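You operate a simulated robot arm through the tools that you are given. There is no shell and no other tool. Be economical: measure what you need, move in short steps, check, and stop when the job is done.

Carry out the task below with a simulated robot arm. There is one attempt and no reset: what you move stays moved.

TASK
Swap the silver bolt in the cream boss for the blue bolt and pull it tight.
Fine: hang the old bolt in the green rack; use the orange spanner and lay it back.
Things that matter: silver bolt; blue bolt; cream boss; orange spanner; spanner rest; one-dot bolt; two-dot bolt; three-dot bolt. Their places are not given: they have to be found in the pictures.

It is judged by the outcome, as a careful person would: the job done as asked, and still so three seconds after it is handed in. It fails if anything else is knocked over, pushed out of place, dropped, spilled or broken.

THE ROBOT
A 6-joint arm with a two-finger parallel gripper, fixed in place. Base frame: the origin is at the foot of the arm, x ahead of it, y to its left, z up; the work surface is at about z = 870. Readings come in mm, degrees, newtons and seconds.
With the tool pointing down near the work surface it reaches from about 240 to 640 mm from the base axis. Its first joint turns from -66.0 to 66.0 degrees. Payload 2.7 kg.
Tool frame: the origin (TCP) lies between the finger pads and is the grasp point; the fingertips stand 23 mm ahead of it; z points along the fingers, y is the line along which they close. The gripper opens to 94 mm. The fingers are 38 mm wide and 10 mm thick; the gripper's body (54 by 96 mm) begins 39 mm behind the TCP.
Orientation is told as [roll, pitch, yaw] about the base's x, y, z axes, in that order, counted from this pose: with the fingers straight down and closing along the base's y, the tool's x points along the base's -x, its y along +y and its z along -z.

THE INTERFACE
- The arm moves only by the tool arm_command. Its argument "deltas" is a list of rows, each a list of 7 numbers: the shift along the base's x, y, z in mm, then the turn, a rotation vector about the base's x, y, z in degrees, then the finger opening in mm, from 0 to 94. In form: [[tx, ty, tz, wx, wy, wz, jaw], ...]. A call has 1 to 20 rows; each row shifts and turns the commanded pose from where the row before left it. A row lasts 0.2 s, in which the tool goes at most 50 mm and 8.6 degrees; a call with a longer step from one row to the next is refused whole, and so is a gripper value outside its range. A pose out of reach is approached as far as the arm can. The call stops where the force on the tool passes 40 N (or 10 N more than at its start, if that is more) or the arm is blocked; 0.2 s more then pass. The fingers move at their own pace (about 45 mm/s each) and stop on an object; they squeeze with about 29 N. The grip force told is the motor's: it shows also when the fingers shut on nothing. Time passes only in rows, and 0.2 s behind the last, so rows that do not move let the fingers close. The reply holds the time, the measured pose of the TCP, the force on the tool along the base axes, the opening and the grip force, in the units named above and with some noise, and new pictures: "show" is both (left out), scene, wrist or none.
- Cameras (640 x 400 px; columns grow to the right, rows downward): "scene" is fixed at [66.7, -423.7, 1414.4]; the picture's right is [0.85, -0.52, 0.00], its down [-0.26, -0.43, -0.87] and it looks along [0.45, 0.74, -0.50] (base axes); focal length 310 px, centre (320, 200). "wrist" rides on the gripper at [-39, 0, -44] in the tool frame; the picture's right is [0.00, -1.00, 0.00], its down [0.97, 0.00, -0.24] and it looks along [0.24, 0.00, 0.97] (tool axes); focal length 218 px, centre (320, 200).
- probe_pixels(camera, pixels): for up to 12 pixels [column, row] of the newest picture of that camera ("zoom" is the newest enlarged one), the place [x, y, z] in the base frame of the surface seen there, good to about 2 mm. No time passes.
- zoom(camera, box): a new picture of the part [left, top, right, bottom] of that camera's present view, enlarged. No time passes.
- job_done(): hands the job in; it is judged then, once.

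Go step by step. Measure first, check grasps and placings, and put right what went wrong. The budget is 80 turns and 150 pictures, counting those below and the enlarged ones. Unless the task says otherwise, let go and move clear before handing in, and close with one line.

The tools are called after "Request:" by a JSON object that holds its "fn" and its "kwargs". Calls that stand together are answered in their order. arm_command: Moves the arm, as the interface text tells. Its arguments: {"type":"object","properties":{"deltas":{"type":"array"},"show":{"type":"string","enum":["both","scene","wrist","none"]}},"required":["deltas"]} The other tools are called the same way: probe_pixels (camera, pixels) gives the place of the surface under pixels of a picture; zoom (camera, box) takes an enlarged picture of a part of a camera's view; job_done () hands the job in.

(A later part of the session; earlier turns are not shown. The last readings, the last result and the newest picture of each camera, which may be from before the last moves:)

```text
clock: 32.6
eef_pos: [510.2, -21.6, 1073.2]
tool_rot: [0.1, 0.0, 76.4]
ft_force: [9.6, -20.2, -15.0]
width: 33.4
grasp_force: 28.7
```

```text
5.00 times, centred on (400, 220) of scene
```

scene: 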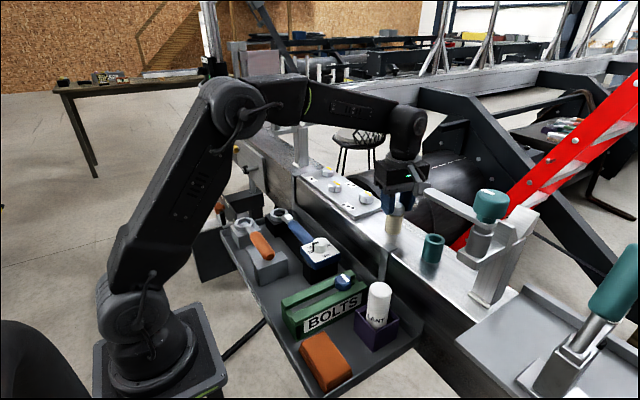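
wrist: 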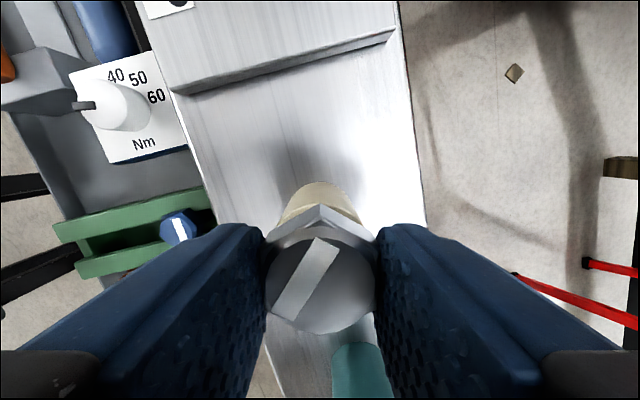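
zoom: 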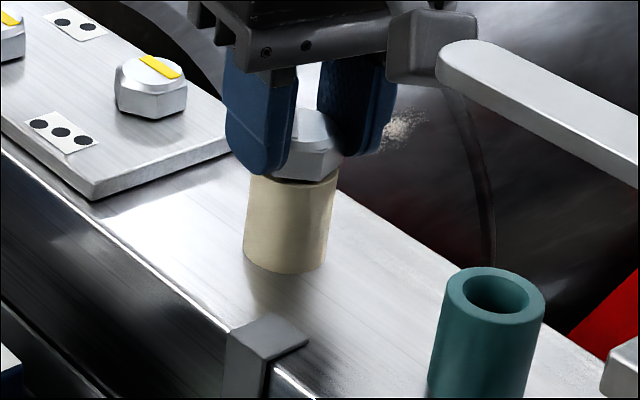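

A gap has opened between head and boss, so the thread is backing out. I'll follow the force (+1,-2), and turn on to yaw ≈ 108°.

Request:
{"fn": "arm_command", "kwargs": {"deltas": [[1, -2, 0, 0, 0, 0, 0], [0, 0, 0, 0, 0, 8, 0], [0, 0, 0, 0, 0, 8, 0], [0, 0, 0, 0, 0, 8, 0], [0, 0, 0, 0, 0, 8, 0], [0, 0, 0, 0, 0, 0, 0]], "show": "scene"}}

Request:
{"fn": "zoom", "kwargs": {"camera": "scene", "box": [360, 180, 440, 260]}}

```text
clock: 34.0
eef_pos: [509.4, -21.2, 1073.5]
tool_rot: [-0.3, 0.0, 108.4]
ft_force: [13.1, 5.1, -3.3]
width: 33.2
grasp_force: 28.6
```

scene: 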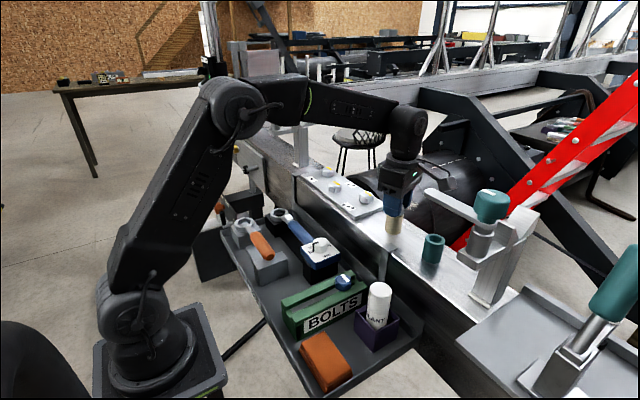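

```text
5.00 times, centred on (400, 220) of scene
```

zoom: 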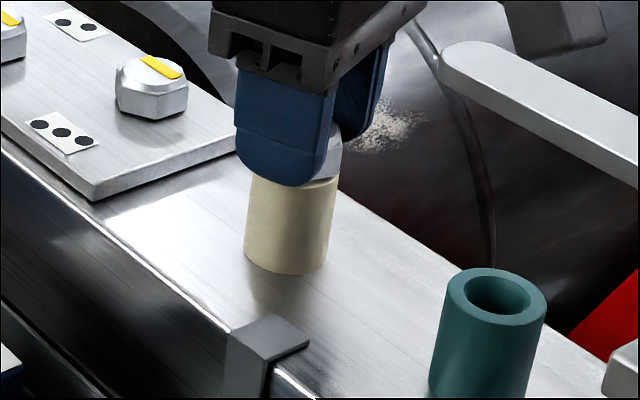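

Turned 168° altogether so far. I'll test whether the bolt is free by lifting gently 4 mm with a watch on the force.

Request:
{"fn": "arm_command", "kwargs": {"deltas": [[0.8, 0.5, 1, 0, 0, 0, 0], [0, 0, 1.5, 0, 0, 0, 0], [0, 0, 1.5, 0, 0, 0, 0], [0, 0, 0, 0, 0, 0, 0]], "show": "none"}}

Request:
{"fn": "zoom", "kwargs": {"camera": "scene", "box": [360, 180, 440, 260]}}

```text
clock: 35.0
eef_pos: [510.7, -22.5, 1076.2]
tool_rot: [0.2, -0.1, 108.3]
ft_force: [15.1, 11.2, -22.4]
width: 33.9
grasp_force: 29.3
```

```text
5.00 times, centred on (400, 220) of scene
```

zoom: 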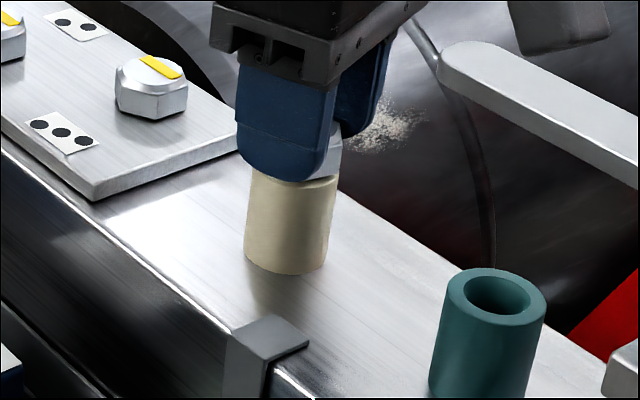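

It is still held by the thread. I'll ease back down and unscrew further, testing how far the wrist turns.

Request:
{"fn": "arm_command", "kwargs": {"deltas": [[0, 0, -2.5, 0, 0, 0, 0], [0, 0, 0, 0, 0, 8, 0], [0, 0, 0.3, 0, 0, 8, 0], [0, 0, 0, 0, 0, 8, 0], [0, 0, 0.3, 0, 0, 8, 0], [0, 0, 0, 0, 0, 8, 0], [0, 0, 0.3, 0, 0, 8, 0], [0, 0, 0, 0, 0, 8, 0], [0, 0, 0, 0, 0, 0, 0]], "show": "none"}}

Request:
{"fn": "zoom", "kwargs": {"camera": "scene", "box": [360, 180, 440, 260]}}

```text
clock: 37.0
eef_pos: [511.0, -20.7, 1076.3]
tool_rot: [-0.2, 0.3, 164.5]
ft_force: [22.2, 23.8, 1.2]
width: 33.6
grasp_force: 29.2
```

```text
5.00 times, centred on (400, 220) of scene
```

zoom: 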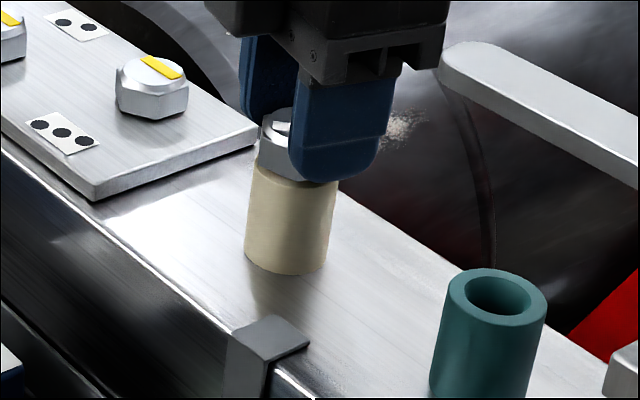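

The wrist reaches 164°. I'll relieve the side load, open, probe the head height and then wind the open fingers back.

Request:
{"fn": "arm_command", "kwargs": {"deltas": [[1, 1.5, 0, 0, 0, 0, 0], [0, 0, 0, 0, 0, 0, 30], [0, 0, 0, 0, 0, 0, 60], [0, 0, 0, 0, 0, 0, 60], [0, 0, 0, 0, 0, -8, 60], [0, 0, 0, 0, 0, -8, 60], [0, 0, 0, 0, 0, -8, 60], [0, 0, 0, 0, 0, -8, 60], [0, 0, 0, 0, 0, -8, 60], [0, 0, 0, 0, 0, -8, 60], [0, 0, 0, 0, 0, -8, 60], [0, 0, 0, 0, 0, -8, 60], [0, 0, 0, 0, 0, -8, 60], [0, 0, 0, 0, 0, -8, 60], [0, 0, 0, 0, 0, -8, 60], [0, 0, 0, 0, 0, -8, 60], [0, 0, 0, 0, 0, -8, 60], [0, 0, 0, 0, 0, -8, 60], [0, 0, 0, 0, 0, -8, 60]], "show": "both"}}

Request:
{"fn": "zoom", "kwargs": {"camera": "scene", "box": [360, 180, 440, 260]}}

Request:
{"fn": "probe_pixels", "kwargs": {"camera": "zoom", "pixels": [[295, 120], [290, 165], [285, 172], [285, 178], [285, 183], [285, 190], [285, 200]]}}

```text
clock: 41.0
eef_pos: [510.9, -21.4, 1077.5]
tool_rot: [0.0, 0.0, 44.1]
ft_force: [-1.0, 0.3, -0.6]
width: 60.1
grasp_force: 0.0
```

scene: 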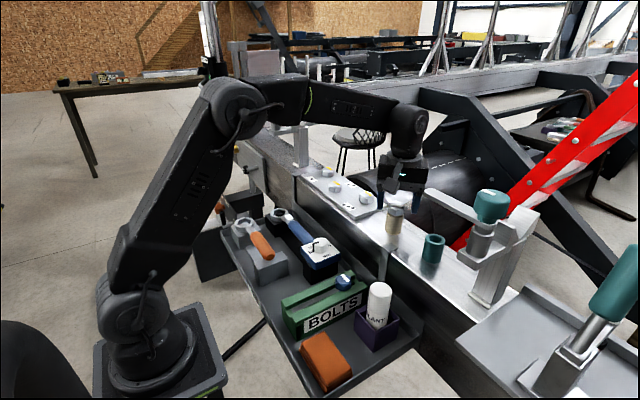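
wrist: 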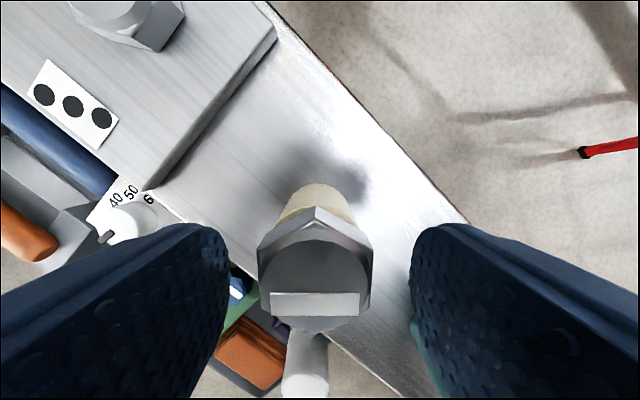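

```text
5.00 times, centred on (400, 220) of scene
```

zoom: 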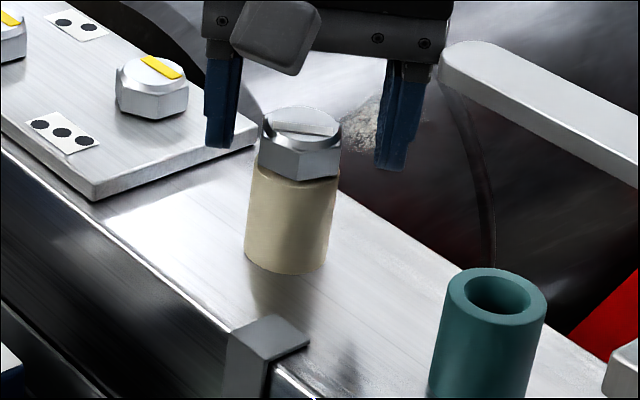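

```text
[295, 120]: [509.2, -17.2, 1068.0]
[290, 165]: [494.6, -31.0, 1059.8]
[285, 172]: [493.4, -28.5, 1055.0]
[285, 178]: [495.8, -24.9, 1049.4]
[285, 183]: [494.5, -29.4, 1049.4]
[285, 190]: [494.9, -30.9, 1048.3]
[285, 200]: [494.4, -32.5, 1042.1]
```

The head rose about 3 mm and stays upright. Working through the side forces, the bolt axis is about (511.6,-21.2). I'll wind back to yaw -76° and close on the flats again.

Request:
{"fn": "arm_command", "kwargs": {"deltas": [[0.3, 0.3, 0, 0, 0, -8, 60], [0, 0, 0, 0, 0, -8, 60], [0, 0, 0, 0, 0, -8, 60], [0, 0, 0, 0, 0, -8, 60], [0, 0, 0, 0, 0, -8, 60], [0, 0, 0, 0, 0, -8, 60], [0, 0, 0, 0, 0, -8, 60], [0, 0, 0, 0, 0, -8, 60], [0, 0, 0, 0, 0, -8, 60], [0, 0, 0, 0, 0, -8, 60], [0, 0, 0, 0, 0, -8, 60], [0, 0, 0, 0, 0, -8, 60], [0, 0, 0, 0, 0, -8, 60], [0, 0, 0, 0, 0, -8, 60], [0, 0, 0, 0, 0, -8, 60], [0, 0, 0, 0, 0, 0, 30], [0, 0, 0, 0, 0, 0, 10], [0, 0, 0, 0, 0, 0, 0], [0, 0, 0, 0, 0, 0, 0]], "show": "wrist"}}

```text
clock: 45.0
eef_pos: [510.1, -20.9, 1077.4]
tool_rot: [0.0, 0.0, -75.8]
ft_force: [-7.0, -1.1, 1.3]
width: 33.6
grasp_force: 29.2
```

wrist: 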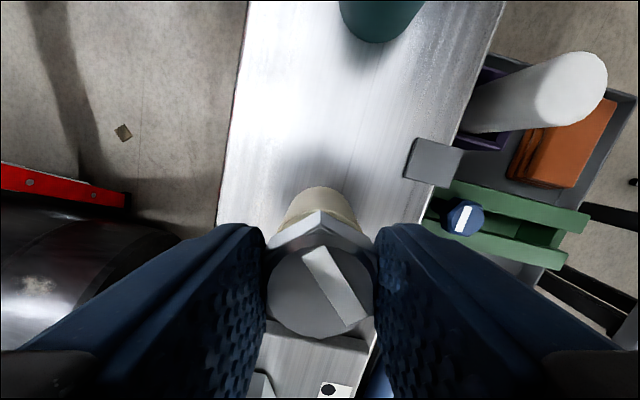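

Grip is good. I'll unscrew another 144°, rising about 0.1 mm per row with the thread.

Request:
{"fn": "arm_command", "kwargs": {"deltas": [[-0.8, 0, 0, 0, 0, 0, 0], [0, 0, 0.1, 0, 0, 8, 0], [0, 0, 0.1, 0, 0, 8, 0], [0, 0, 0.1, 0, 0, 8, 0], [0, 0, 0.1, 0, 0, 8, 0], [0, 0, 0.1, 0, 0, 8, 0], [0, 0, 0.1, 0, 0, 8, 0], [0, 0, 0.1, 0, 0, 8, 0], [0, 0, 0.1, 0, 0, 8, 0], [0, 0, 0.1, 0, 0, 8, 0], [0, 0, 0.1, 0, 0, 8, 0], [0, 0, 0.1, 0, 0, 8, 0], [0, 0, 0.1, 0, 0, 8, 0], [0, 0, 0.1, 0, 0, 8, 0], [0, 0, 0.1, 0, 0, 8, 0], [0, 0, 0.1, 0, 0, 8, 0], [0, 0, 0.1, 0, 0, 8, 0], [0, 0, 0.1, 0, 0, 8, 0], [0, 0, 0.1, 0, 0, 8, 0]], "show": "scene"}}

Request:
{"fn": "zoom", "kwargs": {"camera": "scene", "box": [360, 180, 440, 260]}}

```text
clock: 49.0
eef_pos: [508.7, -20.3, 1079.6]
tool_rot: [0.0, 0.0, 68.4]
ft_force: [-4.2, 4.3, -0.7]
width: 36.3
grasp_force: 29.2
```

scene: 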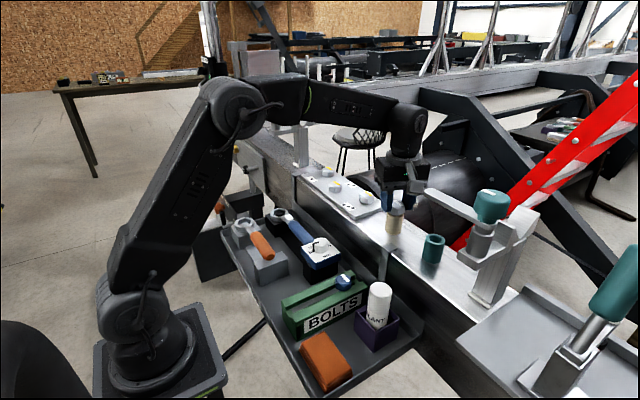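

```text
5.00 times, centred on (400, 220) of scene
```

zoom: 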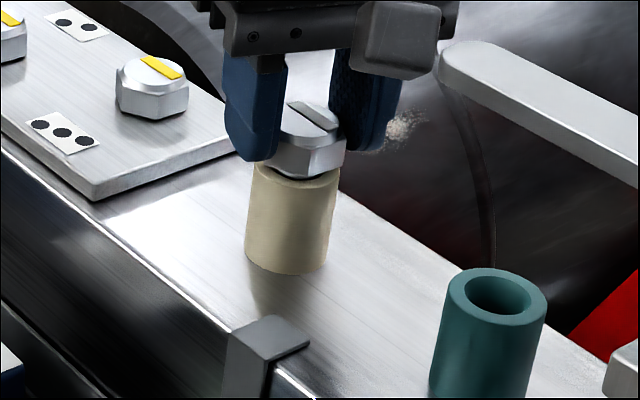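

The width grew to 36 mm, so the fingers have slipped over a corner of the hex. I'll look from the wrist.

Request:
{"fn": "zoom", "kwargs": {"camera": "wrist", "box": [220, 160, 420, 360]}}

Request:
{"fn": "zoom", "kwargs": {"camera": "scene", "box": [380, 190, 420, 230]}}

Request:
{"fn": "probe_pixels", "kwargs": {"camera": "zoom", "pixels": [[300, 115], [280, 245], [280, 260], [280, 270], [280, 280], [280, 290], [280, 310]]}}

```text
2.00 times, centred on (320, 260) of wrist
```

zoom: 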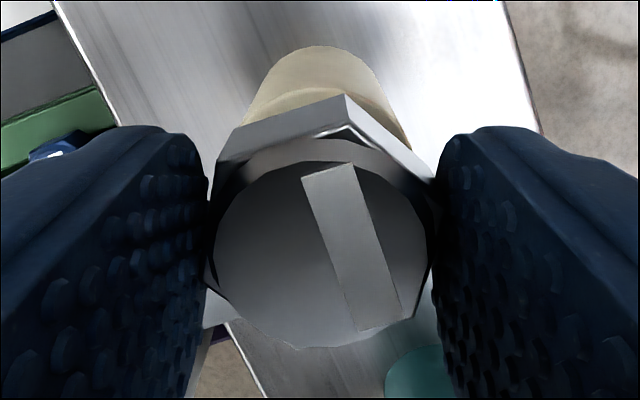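

```text
10.00 times, centred on (400, 210) of scene
```

zoom: 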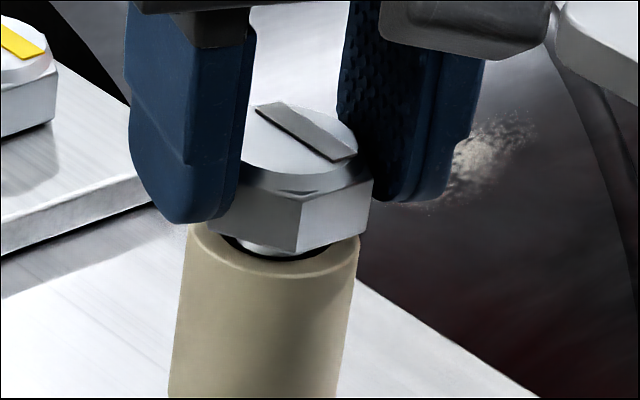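

```text
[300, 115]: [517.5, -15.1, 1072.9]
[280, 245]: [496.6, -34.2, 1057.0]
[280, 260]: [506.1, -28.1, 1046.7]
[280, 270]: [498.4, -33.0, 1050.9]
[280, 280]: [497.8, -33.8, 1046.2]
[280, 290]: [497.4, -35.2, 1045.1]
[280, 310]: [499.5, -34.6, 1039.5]
```

The bolt has come out of the thread: the head's underside is at about z 1055 with the shank visible, and it lagged about 17° in the grip. I'll open a little, turn back 16° and regrip on the flats.

Request:
{"fn": "arm_command", "kwargs": {"deltas": [[0, 0, 0, 0, 0, 0, 44], [0, 0, 0, 0, 0, 0, 44], [0, 0, 0, 0, 0, -8, 46], [0, 0, 0, 0, 0, -8, 46], [0, 0, 0, 0, 0, 0, 30], [0, 0, 0, 0, 0, 0, 0], [0, 0, 0, 0, 0, 0, 0]], "show": "wrist"}}

Request:
{"fn": "zoom", "kwargs": {"camera": "scene", "box": [380, 190, 420, 230]}}

```text
clock: 50.6
eef_pos: [511.9, -18.1, 1078.3]
tool_rot: [0.1, 0.1, 52.3]
ft_force: [-6.8, 9.6, -0.3]
width: 33.7
grasp_force: 28.8
```

wrist: 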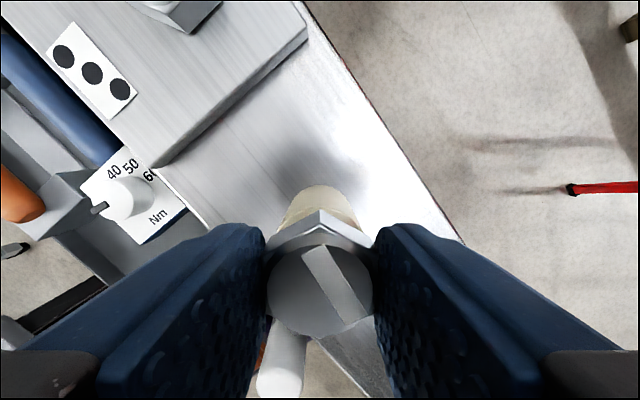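

```text
10.00 times, centred on (400, 210) of scene
```

zoom: 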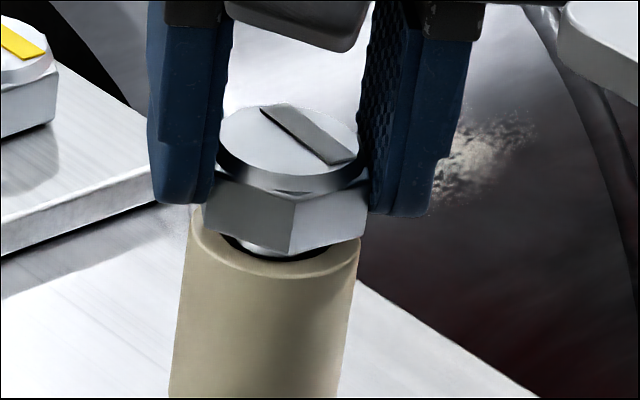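

Now on the flats at 33.7 mm. I'll test a gentle 4 mm lift.

Request:
{"fn": "arm_command", "kwargs": {"deltas": [[0, 0, 1, 0, 0, 0, 0], [0, 0, 1.5, 0, 0, 0, 0], [0, 0, 1.5, 0, 0, 0, 0], [0, 0, 0, 0, 0, 0, 0]], "show": "none"}}

Request:
{"fn": "zoom", "kwargs": {"camera": "scene", "box": [380, 190, 420, 230]}}

```text
clock: 51.6
eef_pos: [510.4, -20.4, 1082.6]
tool_rot: [0.1, 0.0, 52.3]
ft_force: [0.7, -0.1, -1.9]
width: 33.5
grasp_force: 29.3
```

```text
10.00 times, centred on (400, 210) of scene
```

zoom: 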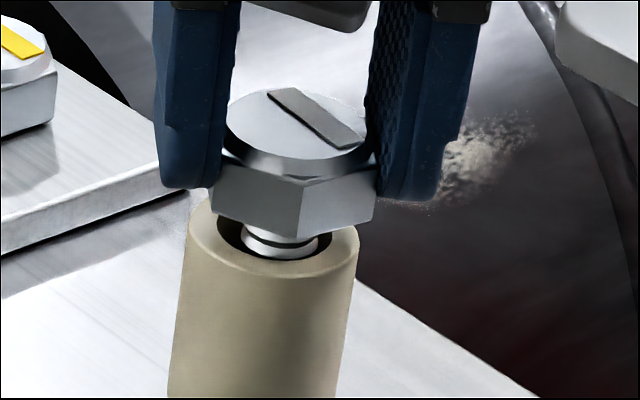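

It's free (only -1.9 N). I'll lift it straight out by 110 mm.

Request:
{"fn": "arm_command", "kwargs": {"deltas": [[0, 0, 10, 0, 0, 0, 0], [0, 0, 15, 0, 0, 0, 0], [0, 0, 25, 0, 0, 0, 0], [0, 0, 30, 0, 0, 0, 0], [0, 0, 30, 0, 0, 0, 0], [0, 0, 0, 0, 0, 0, 0]]}}

Request:
{"fn": "zoom", "kwargs": {"camera": "scene", "box": [350, 130, 450, 230]}}

Request:
{"fn": "zoom", "kwargs": {"camera": "scene", "box": [270, 255, 390, 345]}}

```text
clock: 53.0
eef_pos: [513.3, -17.9, 1191.4]
tool_rot: [0.0, 0.1, 52.3]
ft_force: [0.6, 0.3, -1.5]
width: 33.4
grasp_force: 28.7
```

scene: 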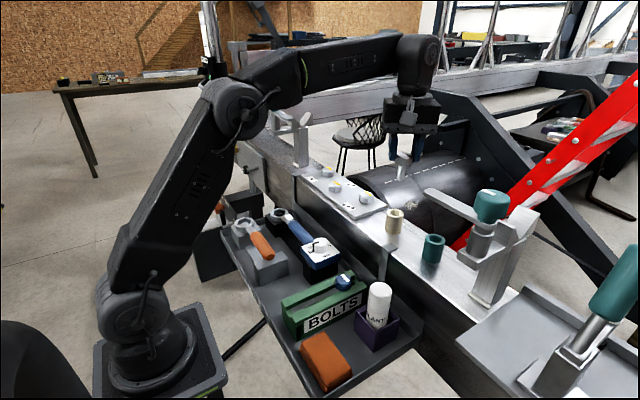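
wrist: 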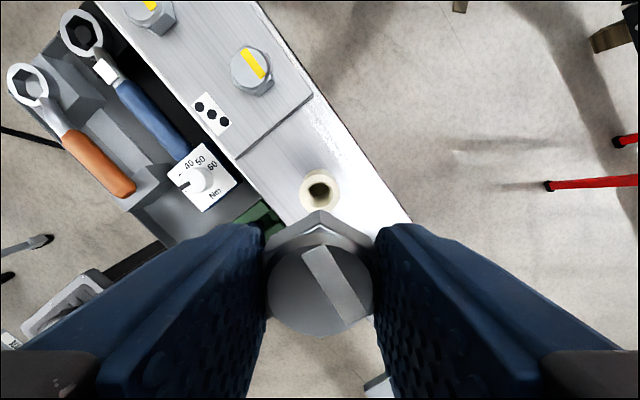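

```text
4.00 times, centred on (400, 180) of scene
```

zoom: 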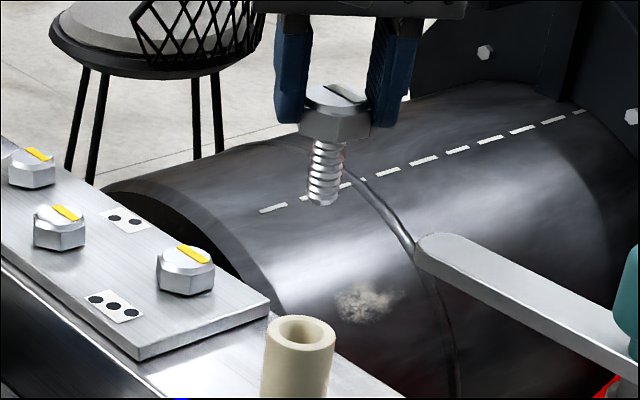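

```text
4.44 times, centred on (330, 300) of scene
```

zoom: 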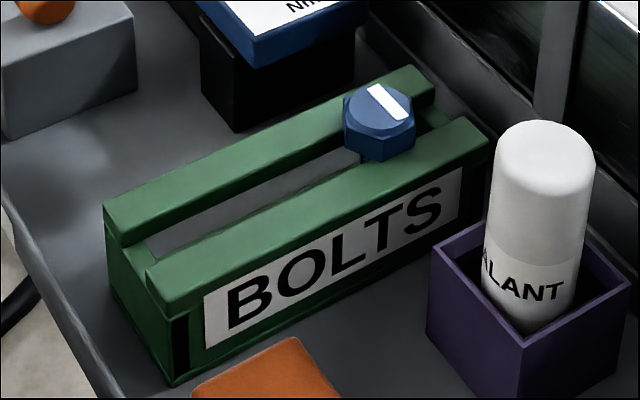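

The bolt is out, held upright, shank about 28 mm. I'll probe the green rack's rails and slot.

Request:
{"fn": "probe_pixels", "kwargs": {"camera": "zoom", "pixels": [[115, 210], [160, 275], [300, 215], [250, 150], [250, 190], [320, 115], [355, 190], [380, 100], [415, 75], [475, 135], [330, 170], [140, 240]]}}

```text
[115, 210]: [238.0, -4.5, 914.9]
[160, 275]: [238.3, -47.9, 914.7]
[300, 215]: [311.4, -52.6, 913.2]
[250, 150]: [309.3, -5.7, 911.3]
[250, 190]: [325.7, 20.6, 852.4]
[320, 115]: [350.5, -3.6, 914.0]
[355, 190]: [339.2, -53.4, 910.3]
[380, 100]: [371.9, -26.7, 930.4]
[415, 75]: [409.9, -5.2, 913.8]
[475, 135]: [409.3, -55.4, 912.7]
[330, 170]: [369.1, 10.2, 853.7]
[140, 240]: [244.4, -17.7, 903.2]
```

Rack rails' top is z≈914, slot centred at y≈-27.5 from x≈235 to 410, blue bolt at x≈371. I'll carry the silver bolt over the slot at x=290, yaw 0.

Request:
{"fn": "arm_command", "kwargs": {"deltas": [[-31.5, -0.9, 0, 0, 0, -7.45, 0], [-31.5, -0.9, 0, 0, 0, -7.45, 0], [-31.5, -0.9, 0, 0, 0, -7.45, 0], [-31.5, -0.9, 0, 0, 0, -7.45, 0], [-31.5, -0.9, 0, 0, 0, -7.45, 0], [-31.5, -0.9, 0, 0, 0, -7.45, 0], [-31.8, -0.9, 0, 0, 0, -7.45, 0], [0, 0, -45, 0, 0, 0, 0], [0, 0, -45, 0, 0, 0, 0], [0, 0, -45, 0, 0, 0, 0], [0, 0, -45, 0, 0, 0, 0], [0, 0, 0, 0, 0, 0, 0]]}}

Request:
{"fn": "zoom", "kwargs": {"camera": "scene", "box": [260, 210, 400, 345]}}

```text
clock: 55.6
eef_pos: [289.1, -28.8, 1012.4]
tool_rot: [0.1, -0.1, 0.1]
ft_force: [-0.9, 0.8, -2.6]
width: 33.8
grasp_force: 28.5
```

scene: 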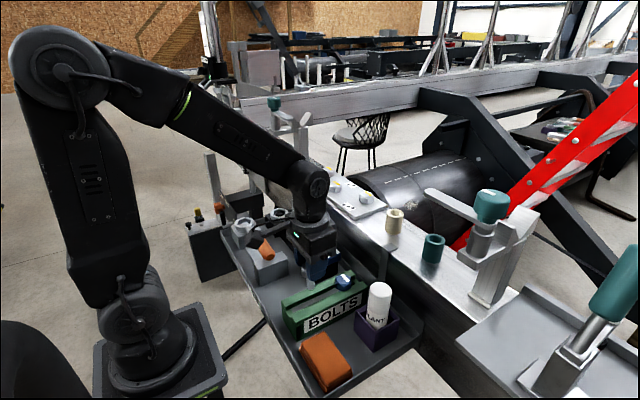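
wrist: 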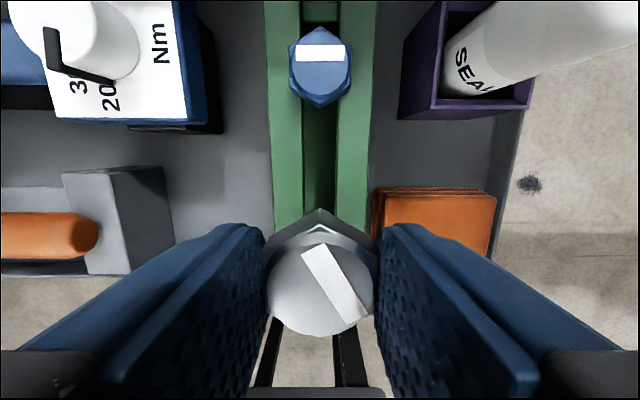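

```text
2.96 times, centred on (330, 278) of scene
```

zoom: 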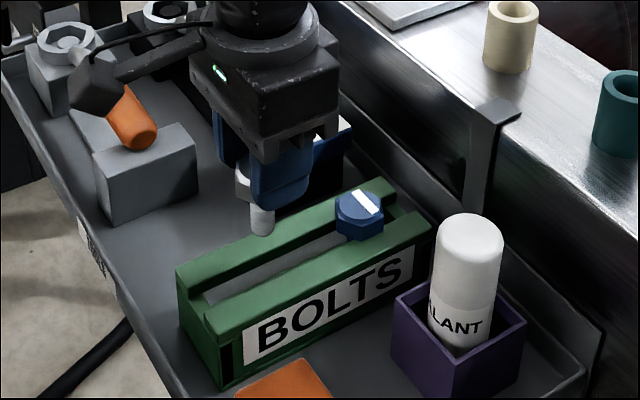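

Slot edges (columns 302–338) are centred on the tool. I'll lower the bolt into the slot until the head meets the rails.

Request:
{"fn": "arm_command", "kwargs": {"deltas": [[0, 0, -25, 0, 0, 0, 0], [0, 0, -20, 0, 0, 0, 0], [0, 0, -12, 0, 0, 0, 0], [0, 0, -8, 0, 0, 0, 0], [0, 0, -4, 0, 0, 0, 0], [0, 0, -2, 0, 0, 0, 0], [0, 0, 0, 0, 0, 0, 0]]}}

Request:
{"fn": "zoom", "kwargs": {"camera": "scene", "box": [270, 240, 370, 340]}}

```text
clock: 57.2
eef_pos: [290.5, -26.8, 940.6]
tool_rot: [0.0, 0.0, 0.2]
ft_force: [-0.5, 0.2, -2.8]
width: 33.6
grasp_force: 29.2
```

scene: 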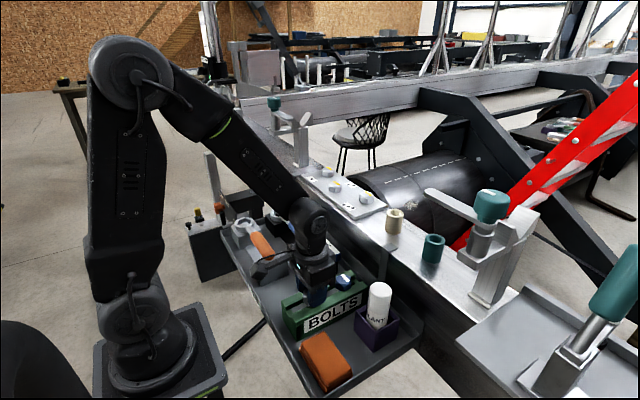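
wrist: 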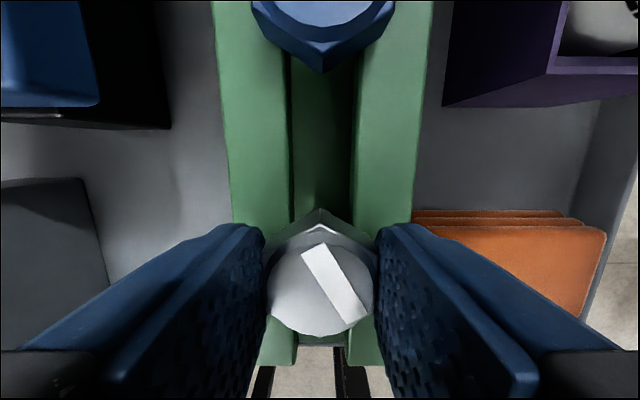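

```text
4.00 times, centred on (320, 290) of scene
```

zoom: 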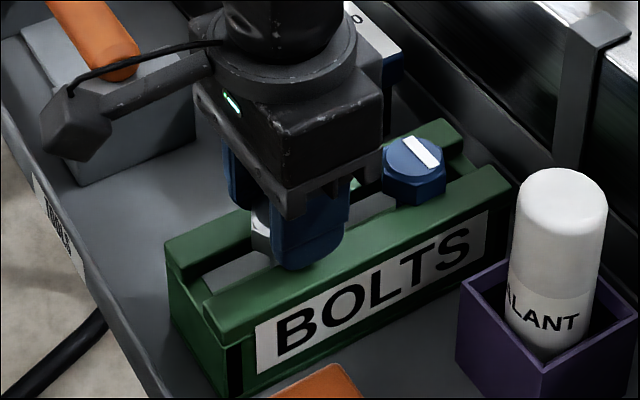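

Shank is inside the slot; no contact yet. I'll lower in 1 mm steps until the vertical force changes.

Request:
{"fn": "arm_command", "kwargs": {"deltas": [[0, 0, -1, 0, 0, 0, 0], [0, 0, -1, 0, 0, 0, 0], [0, 0, -1, 0, 0, 0, 0], [0, 0, 0, 0, 0, 0, 0]], "show": "none"}}

```text
clock: 58.2
eef_pos: [291.1, -26.1, 936.7]
tool_rot: [0.0, -0.1, 0.2]
ft_force: [0.1, 0.3, -2.5]
width: 33.9
grasp_force: 29.2
```

Request:
{"fn": "arm_command", "kwargs": {"deltas": [[0, 0, -1, 0, 0, 0, 0], [0, 0, -1, 0, 0, 0, 0], [0, 0, 0, 0, 0, 0, 0]], "show": "none"}}

Request:
{"fn": "zoom", "kwargs": {"camera": "scene", "box": [290, 260, 350, 320]}}

```text
clock: 59.0
eef_pos: [291.6, -27.0, 936.4]
tool_rot: [-0.1, 0.0, 0.2]
ft_force: [-7.7, 0.8, 21.9]
width: 33.5
grasp_force: 28.8
```

```text
6.67 times, centred on (320, 290) of scene
```

zoom: 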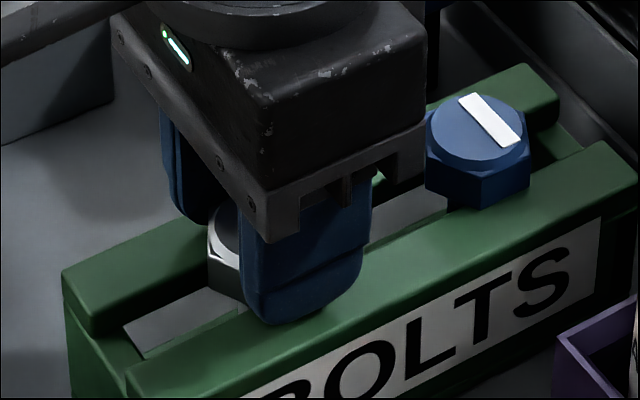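

The head is on the rails (22 N). I'll ease 1 mm, let go and rise.

Request:
{"fn": "arm_command", "kwargs": {"deltas": [[0, 0, 1, 0, 0, 0, 0], [0, 0, 0, 0, 0, 0, 40], [0, 0, 0, 0, 0, 0, 60], [0, 0, 0, 0, 0, 0, 60], [0, 0, 20, 0, 0, 0, 60], [0, 0, 30, 0, 0, 0, 60], [0, 0, 40, 0, 0, 0, 60], [0, 0, 0, 0, 0, 0, 60]]}}

Request:
{"fn": "zoom", "kwargs": {"camera": "scene", "box": [270, 250, 370, 350]}}

Request:
{"fn": "probe_pixels", "kwargs": {"camera": "zoom", "pixels": [[420, 110], [430, 150], [300, 180]]}}

```text
clock: 60.8
eef_pos: [289.6, -26.2, 1027.1]
tool_rot: [-0.1, 0.0, 0.2]
ft_force: [-0.5, -0.2, -0.2]
width: 60.0
grasp_force: 0.2
```

scene: 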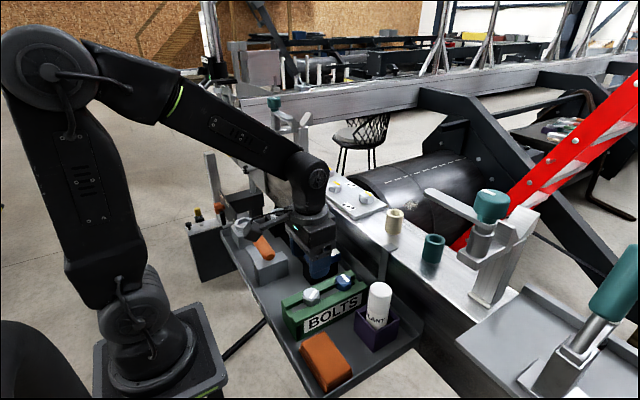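
wrist: 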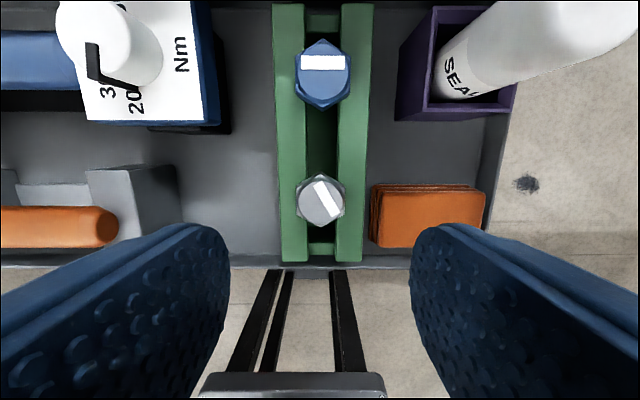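

```text
4.00 times, centred on (320, 300) of scene
```

zoom: 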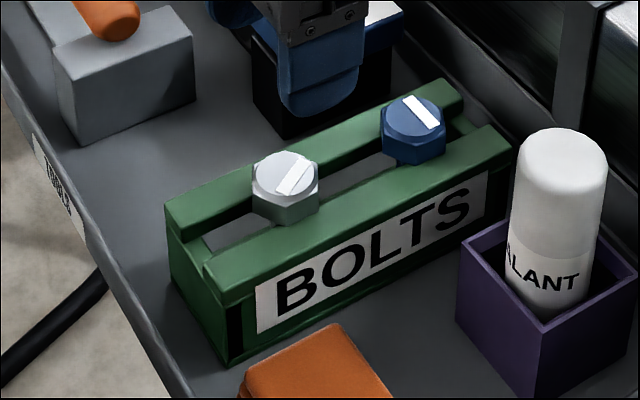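

```text
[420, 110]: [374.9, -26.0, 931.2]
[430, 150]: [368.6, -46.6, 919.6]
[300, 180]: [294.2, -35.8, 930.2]
```

The silver bolt hangs in the rack and the blue one stands at (369.8,-28), vertices along x. To stay clear of the grey post and leave room for clockwise turning, I'll come over it at yaw 120°.

Request:
{"fn": "arm_command", "kwargs": {"deltas": [[5.33, 0, 0, 0, 0, 8, 56], [5.33, 0, 0, 0, 0, 8, 56], [5.33, 0, 0, 0, 0, 8, 56], [5.33, 0, 0, 0, 0, 8, 56], [5.33, 0, 0, 0, 0, 8, 56], [5.33, 0, 0, 0, 0, 8, 56], [5.33, 0, 0, 0, 0, 8, 56], [5.33, 0, 0, 0, 0, 8, 56], [5.33, 0, 0, 0, 0, 8, 56], [5.33, 0, 0, 0, 0, 8, 56], [5.33, 0, 0, 0, 0, 8, 56], [5.33, 0, 0, 0, 0, 8, 56], [5.33, -0.5, 0, 0, 0, 8, 56], [5.33, 0, 0, 0, 0, 8, 56], [5.33, 0, 0, 0, 0, 7.8, 56], [0, 0, -25, 0, 0, 0, 56], [0, 0, -20, 0, 0, 0, 56], [0, 0, 0, 0, 0, 0, 56]]}}

Request:
{"fn": "zoom", "kwargs": {"camera": "scene", "box": [290, 210, 410, 330]}}

```text
clock: 64.6
eef_pos: [367.0, -26.6, 981.6]
tool_rot: [0.0, 0.0, 120.0]
ft_force: [-0.6, 0.4, -0.3]
width: 55.9
grasp_force: 0.1
```

scene: 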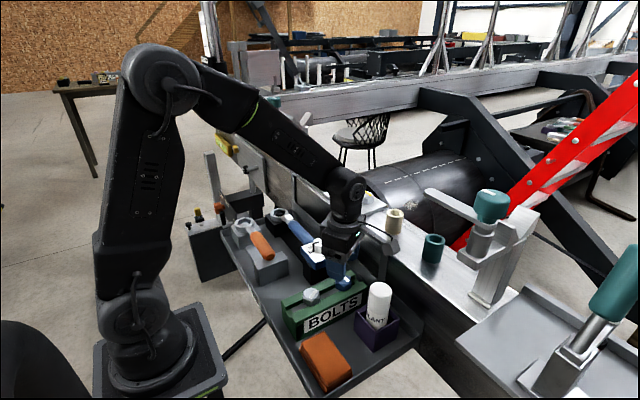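
wrist: 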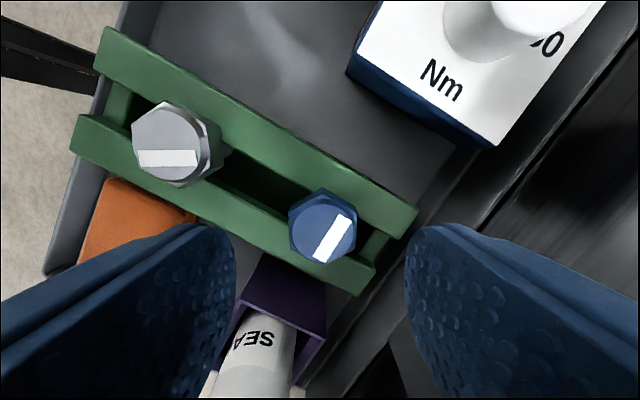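

```text
3.33 times, centred on (350, 270) of scene
```

zoom: 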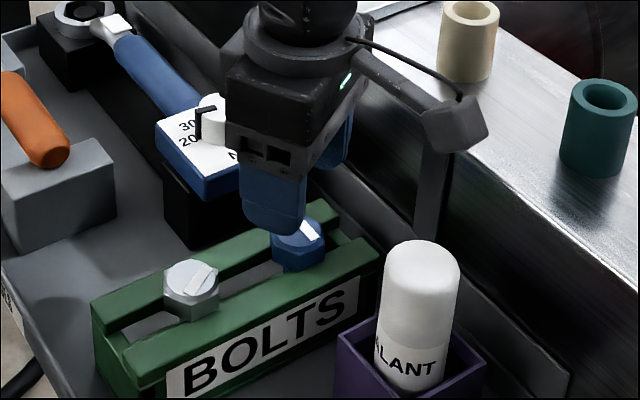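

There is a box on a stalk on the tool's +x side (zoom (455,125)); I'll measure it before lowering near the post and the bottle.

Request:
{"fn": "probe_pixels", "kwargs": {"camera": "zoom", "pixels": [[440, 135], [470, 130], [445, 152], [455, 105], [390, 75], [430, 200], [425, 250], [420, 265], [270, 225], [300, 235], [488, 110]]}}

```text
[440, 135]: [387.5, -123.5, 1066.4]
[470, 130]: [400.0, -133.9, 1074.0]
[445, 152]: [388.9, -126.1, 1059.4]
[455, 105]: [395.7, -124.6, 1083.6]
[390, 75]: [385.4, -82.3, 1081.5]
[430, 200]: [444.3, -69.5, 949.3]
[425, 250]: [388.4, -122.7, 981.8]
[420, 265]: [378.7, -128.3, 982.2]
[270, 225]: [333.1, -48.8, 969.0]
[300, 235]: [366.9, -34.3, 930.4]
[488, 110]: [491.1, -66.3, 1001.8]
```

The box's bottom rides 76 mm above the TCP, so it clears the bottle (top 982). The head is centred; I'll lower to TCP z 939 and close.

Request:
{"fn": "arm_command", "kwargs": {"deltas": [[0, 0, -20, 0, 0, 0, 56], [0, 0, -15, 0, 0, 0, 56], [0, 0, -8.2, 0, 0, 0, 56], [0, 0, 0, 0, 0, 0, 35], [0, 0, 0, 0, 0, 0, 10], [0, 0, 0, 0, 0, 0, 0], [0, 0, 0, 0, 0, 0, 0]]}}

```text
clock: 66.2
eef_pos: [367.8, -28.6, 940.6]
tool_rot: [0.0, 0.1, 120.0]
ft_force: [0.6, -1.3, 0.3]
width: 33.4
grasp_force: 29.0
```

scene: 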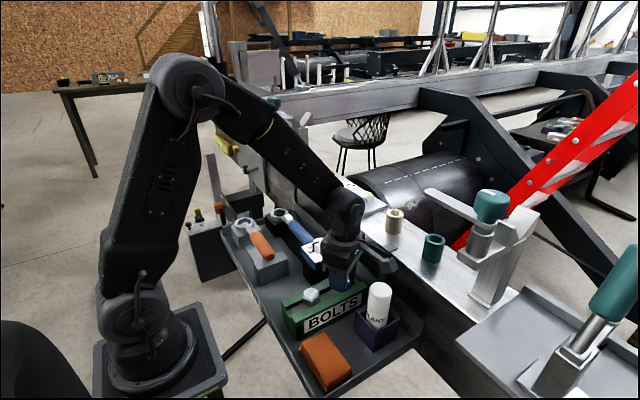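
wrist: 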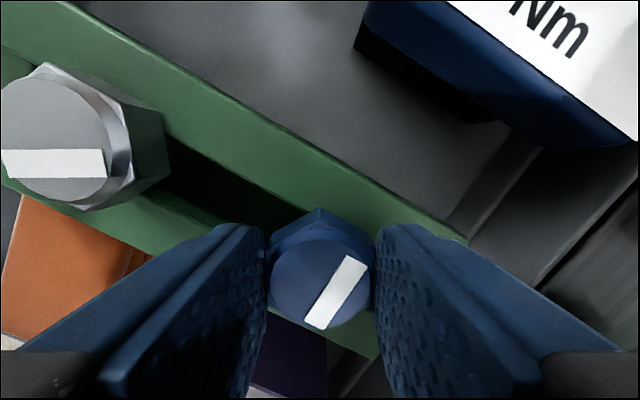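

Blue bolt gripped on its flats. I'll lift it clear and carry it above the boss.

Request:
{"fn": "arm_command", "kwargs": {"deltas": [[0, 0, 10, 0, 0, 0, 0], [0, 0, 40, 0, 0, 0, 0], [0, 0, 45, 0, 0, 0, 0], [0, 0, 45, 0, 0, 0, 0], [28.3, 1.5, 20, 0, 0, 0, 0], [28.3, 1.5, 15, 0, 0, 0, 0], [28.3, 1.5, 0, 0, 0, 0, 0], [28.3, 1.5, 0, 0, 0, 0, 0], [28.3, 1.4, 0, 0, 0, 0, 0], [0, 0, 0, 0, 0, 0, 0]]}}

Request:
{"fn": "zoom", "kwargs": {"camera": "scene", "box": [350, 160, 430, 240]}}

```text
clock: 68.4
eef_pos: [509.8, -19.3, 1114.3]
tool_rot: [0.0, 0.1, 120.1]
ft_force: [0.4, -1.5, -2.7]
width: 33.7
grasp_force: 29.4
```

scene: 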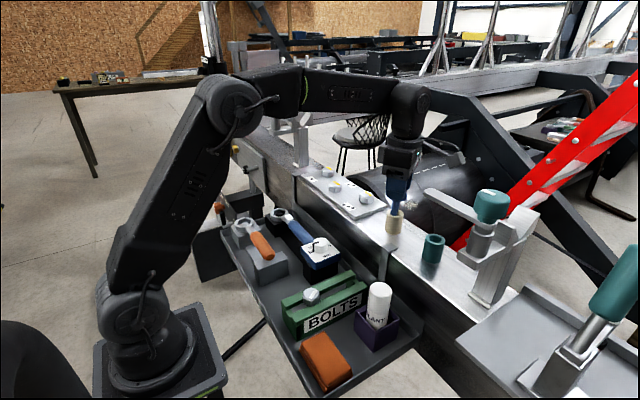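
wrist: 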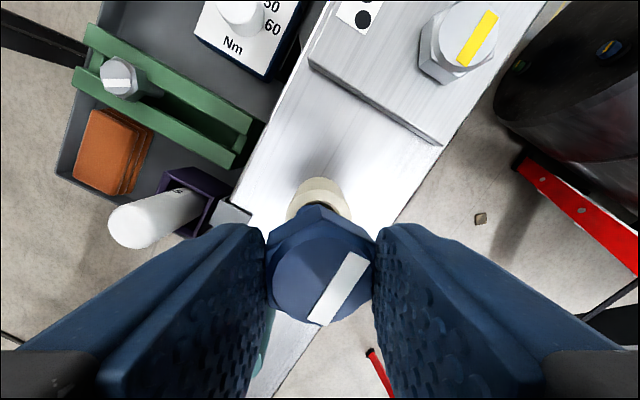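

```text
5.00 times, centred on (390, 200) of scene
```

zoom: 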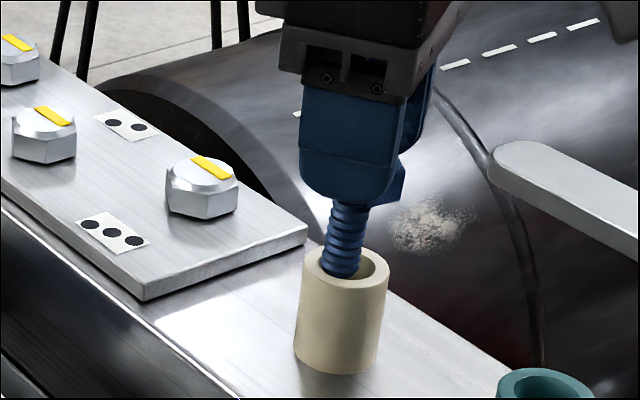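

The shank tip is about level with the boss top and centred in the wrist view. I'll lower it gently into the hole to z≈1084.

Request:
{"fn": "arm_command", "kwargs": {"deltas": [[0, 0, -4, 0, 0, 0, 0], [0, 0, -4, 0, 0, 0, 0], [0, 0, -5, 0, 0, 0, 0], [0, 0, -5, 0, 0, 0, 0], [0, 0, -6, 0, 0, 0, 0], [0, 0, -6, 0, 0, 0, 0], [0, 0, 0, 0, 0, 0, 0]], "show": "none"}}

Request:
{"fn": "zoom", "kwargs": {"camera": "scene", "box": [350, 160, 430, 240]}}

```text
clock: 70.0
eef_pos: [512.2, -19.3, 1083.2]
tool_rot: [0.0, 0.0, 120.0]
ft_force: [6.3, -0.8, -0.1]
width: 33.5
grasp_force: 28.7
```

```text
5.00 times, centred on (390, 200) of scene
```

zoom: 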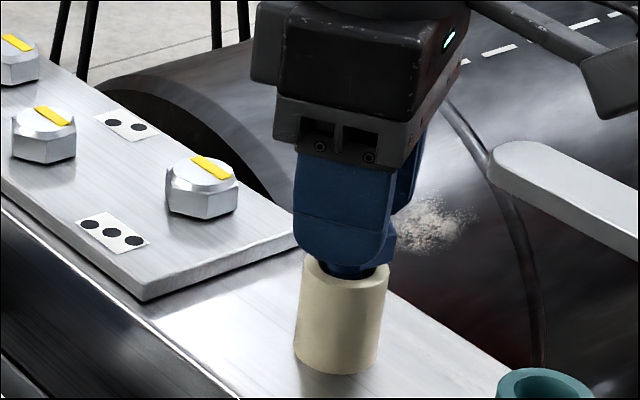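

It went into the hole with only 6 N sideways. I'll centre +0.7 in x, turn to yaw 160° for travel, and lower to first thread contact.

Request:
{"fn": "arm_command", "kwargs": {"deltas": [[0.7, 0, 0, 0, 0, 8, 0], [0, 0, 0, 0, 0, 8, 0], [0, 0, 0, 0, 0, 8, 0], [0, 0, 0, 0, 0, 8, 0], [0, 0, 0, 0, 0, 8, 0], [0, 0, -1, 0, 0, 0, 0], [0, 0, -1, 0, 0, 0, 0], [0, 0, -1, 0, 0, 0, 0], [0, 0, 0, 0, 0, 0, 0]], "show": "none"}}

```text
clock: 72.0
eef_pos: [510.6, -20.9, 1083.7]
tool_rot: [0.1, 0.1, 160.0]
ft_force: [-14.7, 0.7, 16.2]
width: 33.5
grasp_force: 28.8
```

Contact with the thread (16 N). I'll shift -1.0 in x and screw clockwise 144°, feeding down about 0.16 mm per row.

Request:
{"fn": "arm_command", "kwargs": {"deltas": [[-1.0, 0, 0, 0, 0, 0, 0], [0, 0, -0.16, 0, 0, -8, 0], [0, 0, -0.16, 0, 0, -8, 0], [0, 0, -0.16, 0, 0, -8, 0], [0, 0, -0.16, 0, 0, -8, 0], [0, 0, -0.16, 0, 0, -8, 0], [0, 0, -0.16, 0, 0, -8, 0], [0, 0, -0.16, 0, 0, -8, 0], [0, 0, -0.16, 0, 0, -8, 0], [0, 0, -0.16, 0, 0, -8, 0], [0, 0, -0.16, 0, 0, -8, 0], [0, 0, -0.16, 0, 0, -8, 0], [0, 0, -0.16, 0, 0, -8, 0], [0, 0, -0.16, 0, 0, -8, 0], [0, 0, -0.16, 0, 0, -8, 0], [0, 0, -0.16, 0, 0, -8, 0], [0, 0, -0.16, 0, 0, -8, 0], [0, 0, -0.16, 0, 0, -8, 0], [0, 0, -0.16, 0, 0, -8, 0]], "show": "wrist"}}

Request:
{"fn": "zoom", "kwargs": {"camera": "scene", "box": [360, 180, 440, 260]}}

```text
clock: 76.0
eef_pos: [509.9, -19.2, 1077.2]
tool_rot: [0.1, -0.1, 15.8]
ft_force: [4.5, -2.5, 13.3]
width: 33.5
grasp_force: 29.0
```

wrist: 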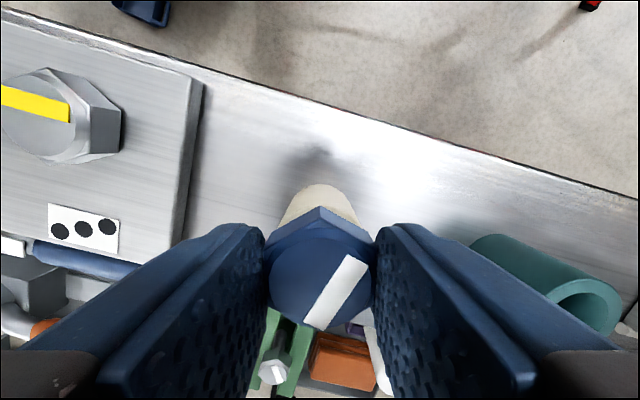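

```text
5.00 times, centred on (400, 220) of scene
```

zoom: 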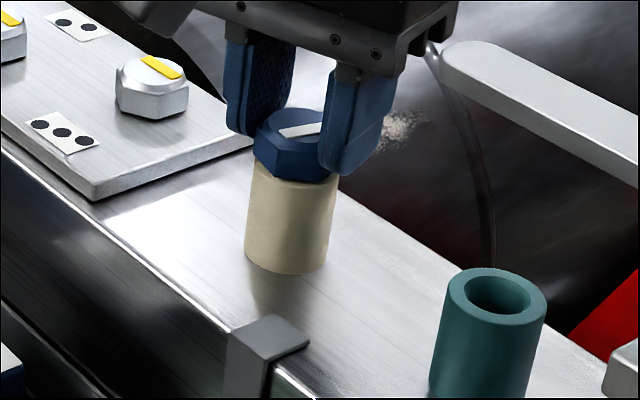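

The bolt is screwing in smoothly (13 N down-feed, no slip). I'll continue 88° to yaw -72°.

Request:
{"fn": "arm_command", "kwargs": {"deltas": [[0, 0, -0.16, 0, 0, -8, 0], [0, 0, -0.16, 0, 0, -8, 0], [0, 0, -0.16, 0, 0, -8, 0], [0, 0, -0.16, 0, 0, -8, 0], [0, 0, -0.16, 0, 0, -8, 0], [0, 0, -0.16, 0, 0, -8, 0], [0, 0, -0.16, 0, 0, -8, 0], [0, 0, -0.16, 0, 0, -8, 0], [0, 0, -0.16, 0, 0, -8, 0], [0, 0, -0.16, 0, 0, -8, 0], [0, 0, -0.16, 0, 0, -8, 0], [0, 0, 0, 0, 0, 0, 0]], "show": "none"}}

Request:
{"fn": "zoom", "kwargs": {"camera": "scene", "box": [360, 180, 440, 260]}}

```text
clock: 78.6
eef_pos: [509.5, -21.1, 1074.3]
tool_rot: [0.0, -0.1, -72.2]
ft_force: [-13.6, -10.3, 23.3]
width: 33.7
grasp_force: 29.2
```

```text
5.00 times, centred on (400, 220) of scene
```

zoom: 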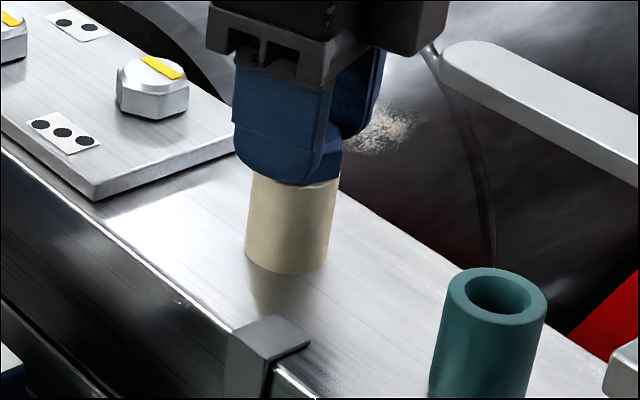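

Now I'll open, wind the fingers back 180° for the next bite.

Request:
{"fn": "arm_command", "kwargs": {"deltas": [[-0.5, -0.5, 1.5, 0, 0, 0, 0], [0, 0, 0, 0, 0, 0, 30], [0, 0, 0, 0, 0, 0, 58], [0, 0, 0, 0, 0, 0, 58], [0, 0, 0, 0, 0, 8.5, 58], [0, 0, 0, 0, 0, 8.5, 58], [0, 0, 0, 0, 0, 8.5, 58], [0, 0, 0, 0, 0, 8.5, 58], [0, 0, 0, 0, 0, 8.5, 58], [0, 0, 0, 0, 0, 8.5, 58], [0, 0, 0, 0, 0, 8.5, 58], [0, 0, 0, 0, 0, 8.5, 58], [0, 0, 0, 0, 0, 8.5, 58], [0, 0, 0, 0, 0, 8.5, 58], [0, 0, 0, 0, 0, 8.5, 58], [0, 0, 0, 0, 0, 8.5, 58], [0, 0, 0, 0, 0, 8.5, 58], [0, 0, 0, 0, 0, 8.5, 58], [0, 0, 0, 0, 0, 8.5, 58], [0, 0, 0, 0, 0, 8.5, 58]], "show": "wrist"}}

Request:
{"fn": "zoom", "kwargs": {"camera": "scene", "box": [360, 180, 440, 260]}}

Request:
{"fn": "probe_pixels", "kwargs": {"camera": "zoom", "pixels": [[300, 125], [290, 165], [285, 172], [285, 178], [285, 183], [285, 190]]}}

```text
clock: 82.8
eef_pos: [509.7, -20.4, 1076.5]
tool_rot: [0.0, 0.1, 64.1]
ft_force: [-0.3, 0.1, 0.1]
width: 58.0
grasp_force: 0.1
```

wrist: 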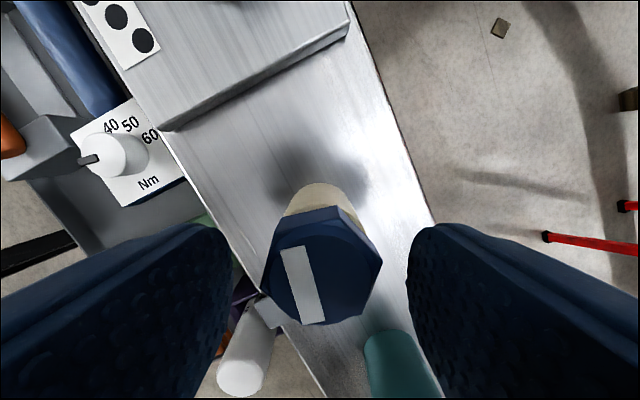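

```text
5.00 times, centred on (400, 220) of scene
```

zoom: 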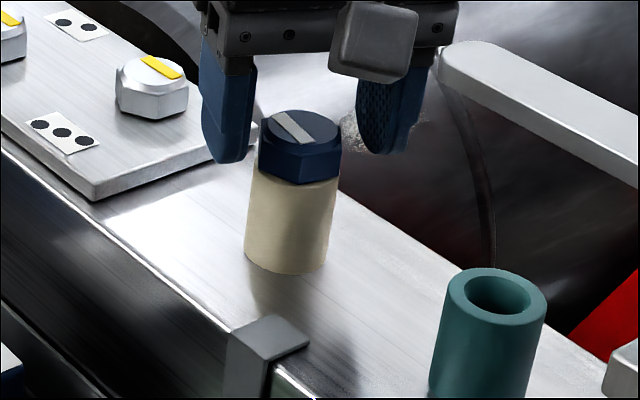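

```text
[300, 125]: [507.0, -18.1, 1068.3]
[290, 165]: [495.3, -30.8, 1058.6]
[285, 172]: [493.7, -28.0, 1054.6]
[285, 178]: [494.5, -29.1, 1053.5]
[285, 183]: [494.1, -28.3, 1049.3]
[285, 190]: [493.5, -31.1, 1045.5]
```

The head top is at about 1068, some 2–3 mm still to go. I'll complete the wind-back to 108°, lower 2.5 mm and close.

Request:
{"fn": "arm_command", "kwargs": {"deltas": [[0, 0.3, -0.5, 0, 0, 8.5, 58], [0, 0, -0.5, 0, 0, 8.5, 58], [0, 0, -0.5, 0, 0, 8.5, 58], [0, 0, -0.5, 0, 0, 8.5, 58], [0, 0, -0.5, 0, 0, 8.5, 58], [0, 0, 0, 0, 0, 1.5, 58], [0, 0, 0, 0, 0, 0, 30], [0, 0, 0, 0, 0, 0, 0], [0, 0, 0, 0, 0, 0, 0], [0, 0, 0, 0, 0, 0, 0]], "show": "none"}}

```text
clock: 85.0
eef_pos: [510.0, -19.9, 1073.9]
tool_rot: [0.0, 0.0, 108.0]
ft_force: [-0.8, -2.2, -0.3]
width: 33.4
grasp_force: 28.8
```

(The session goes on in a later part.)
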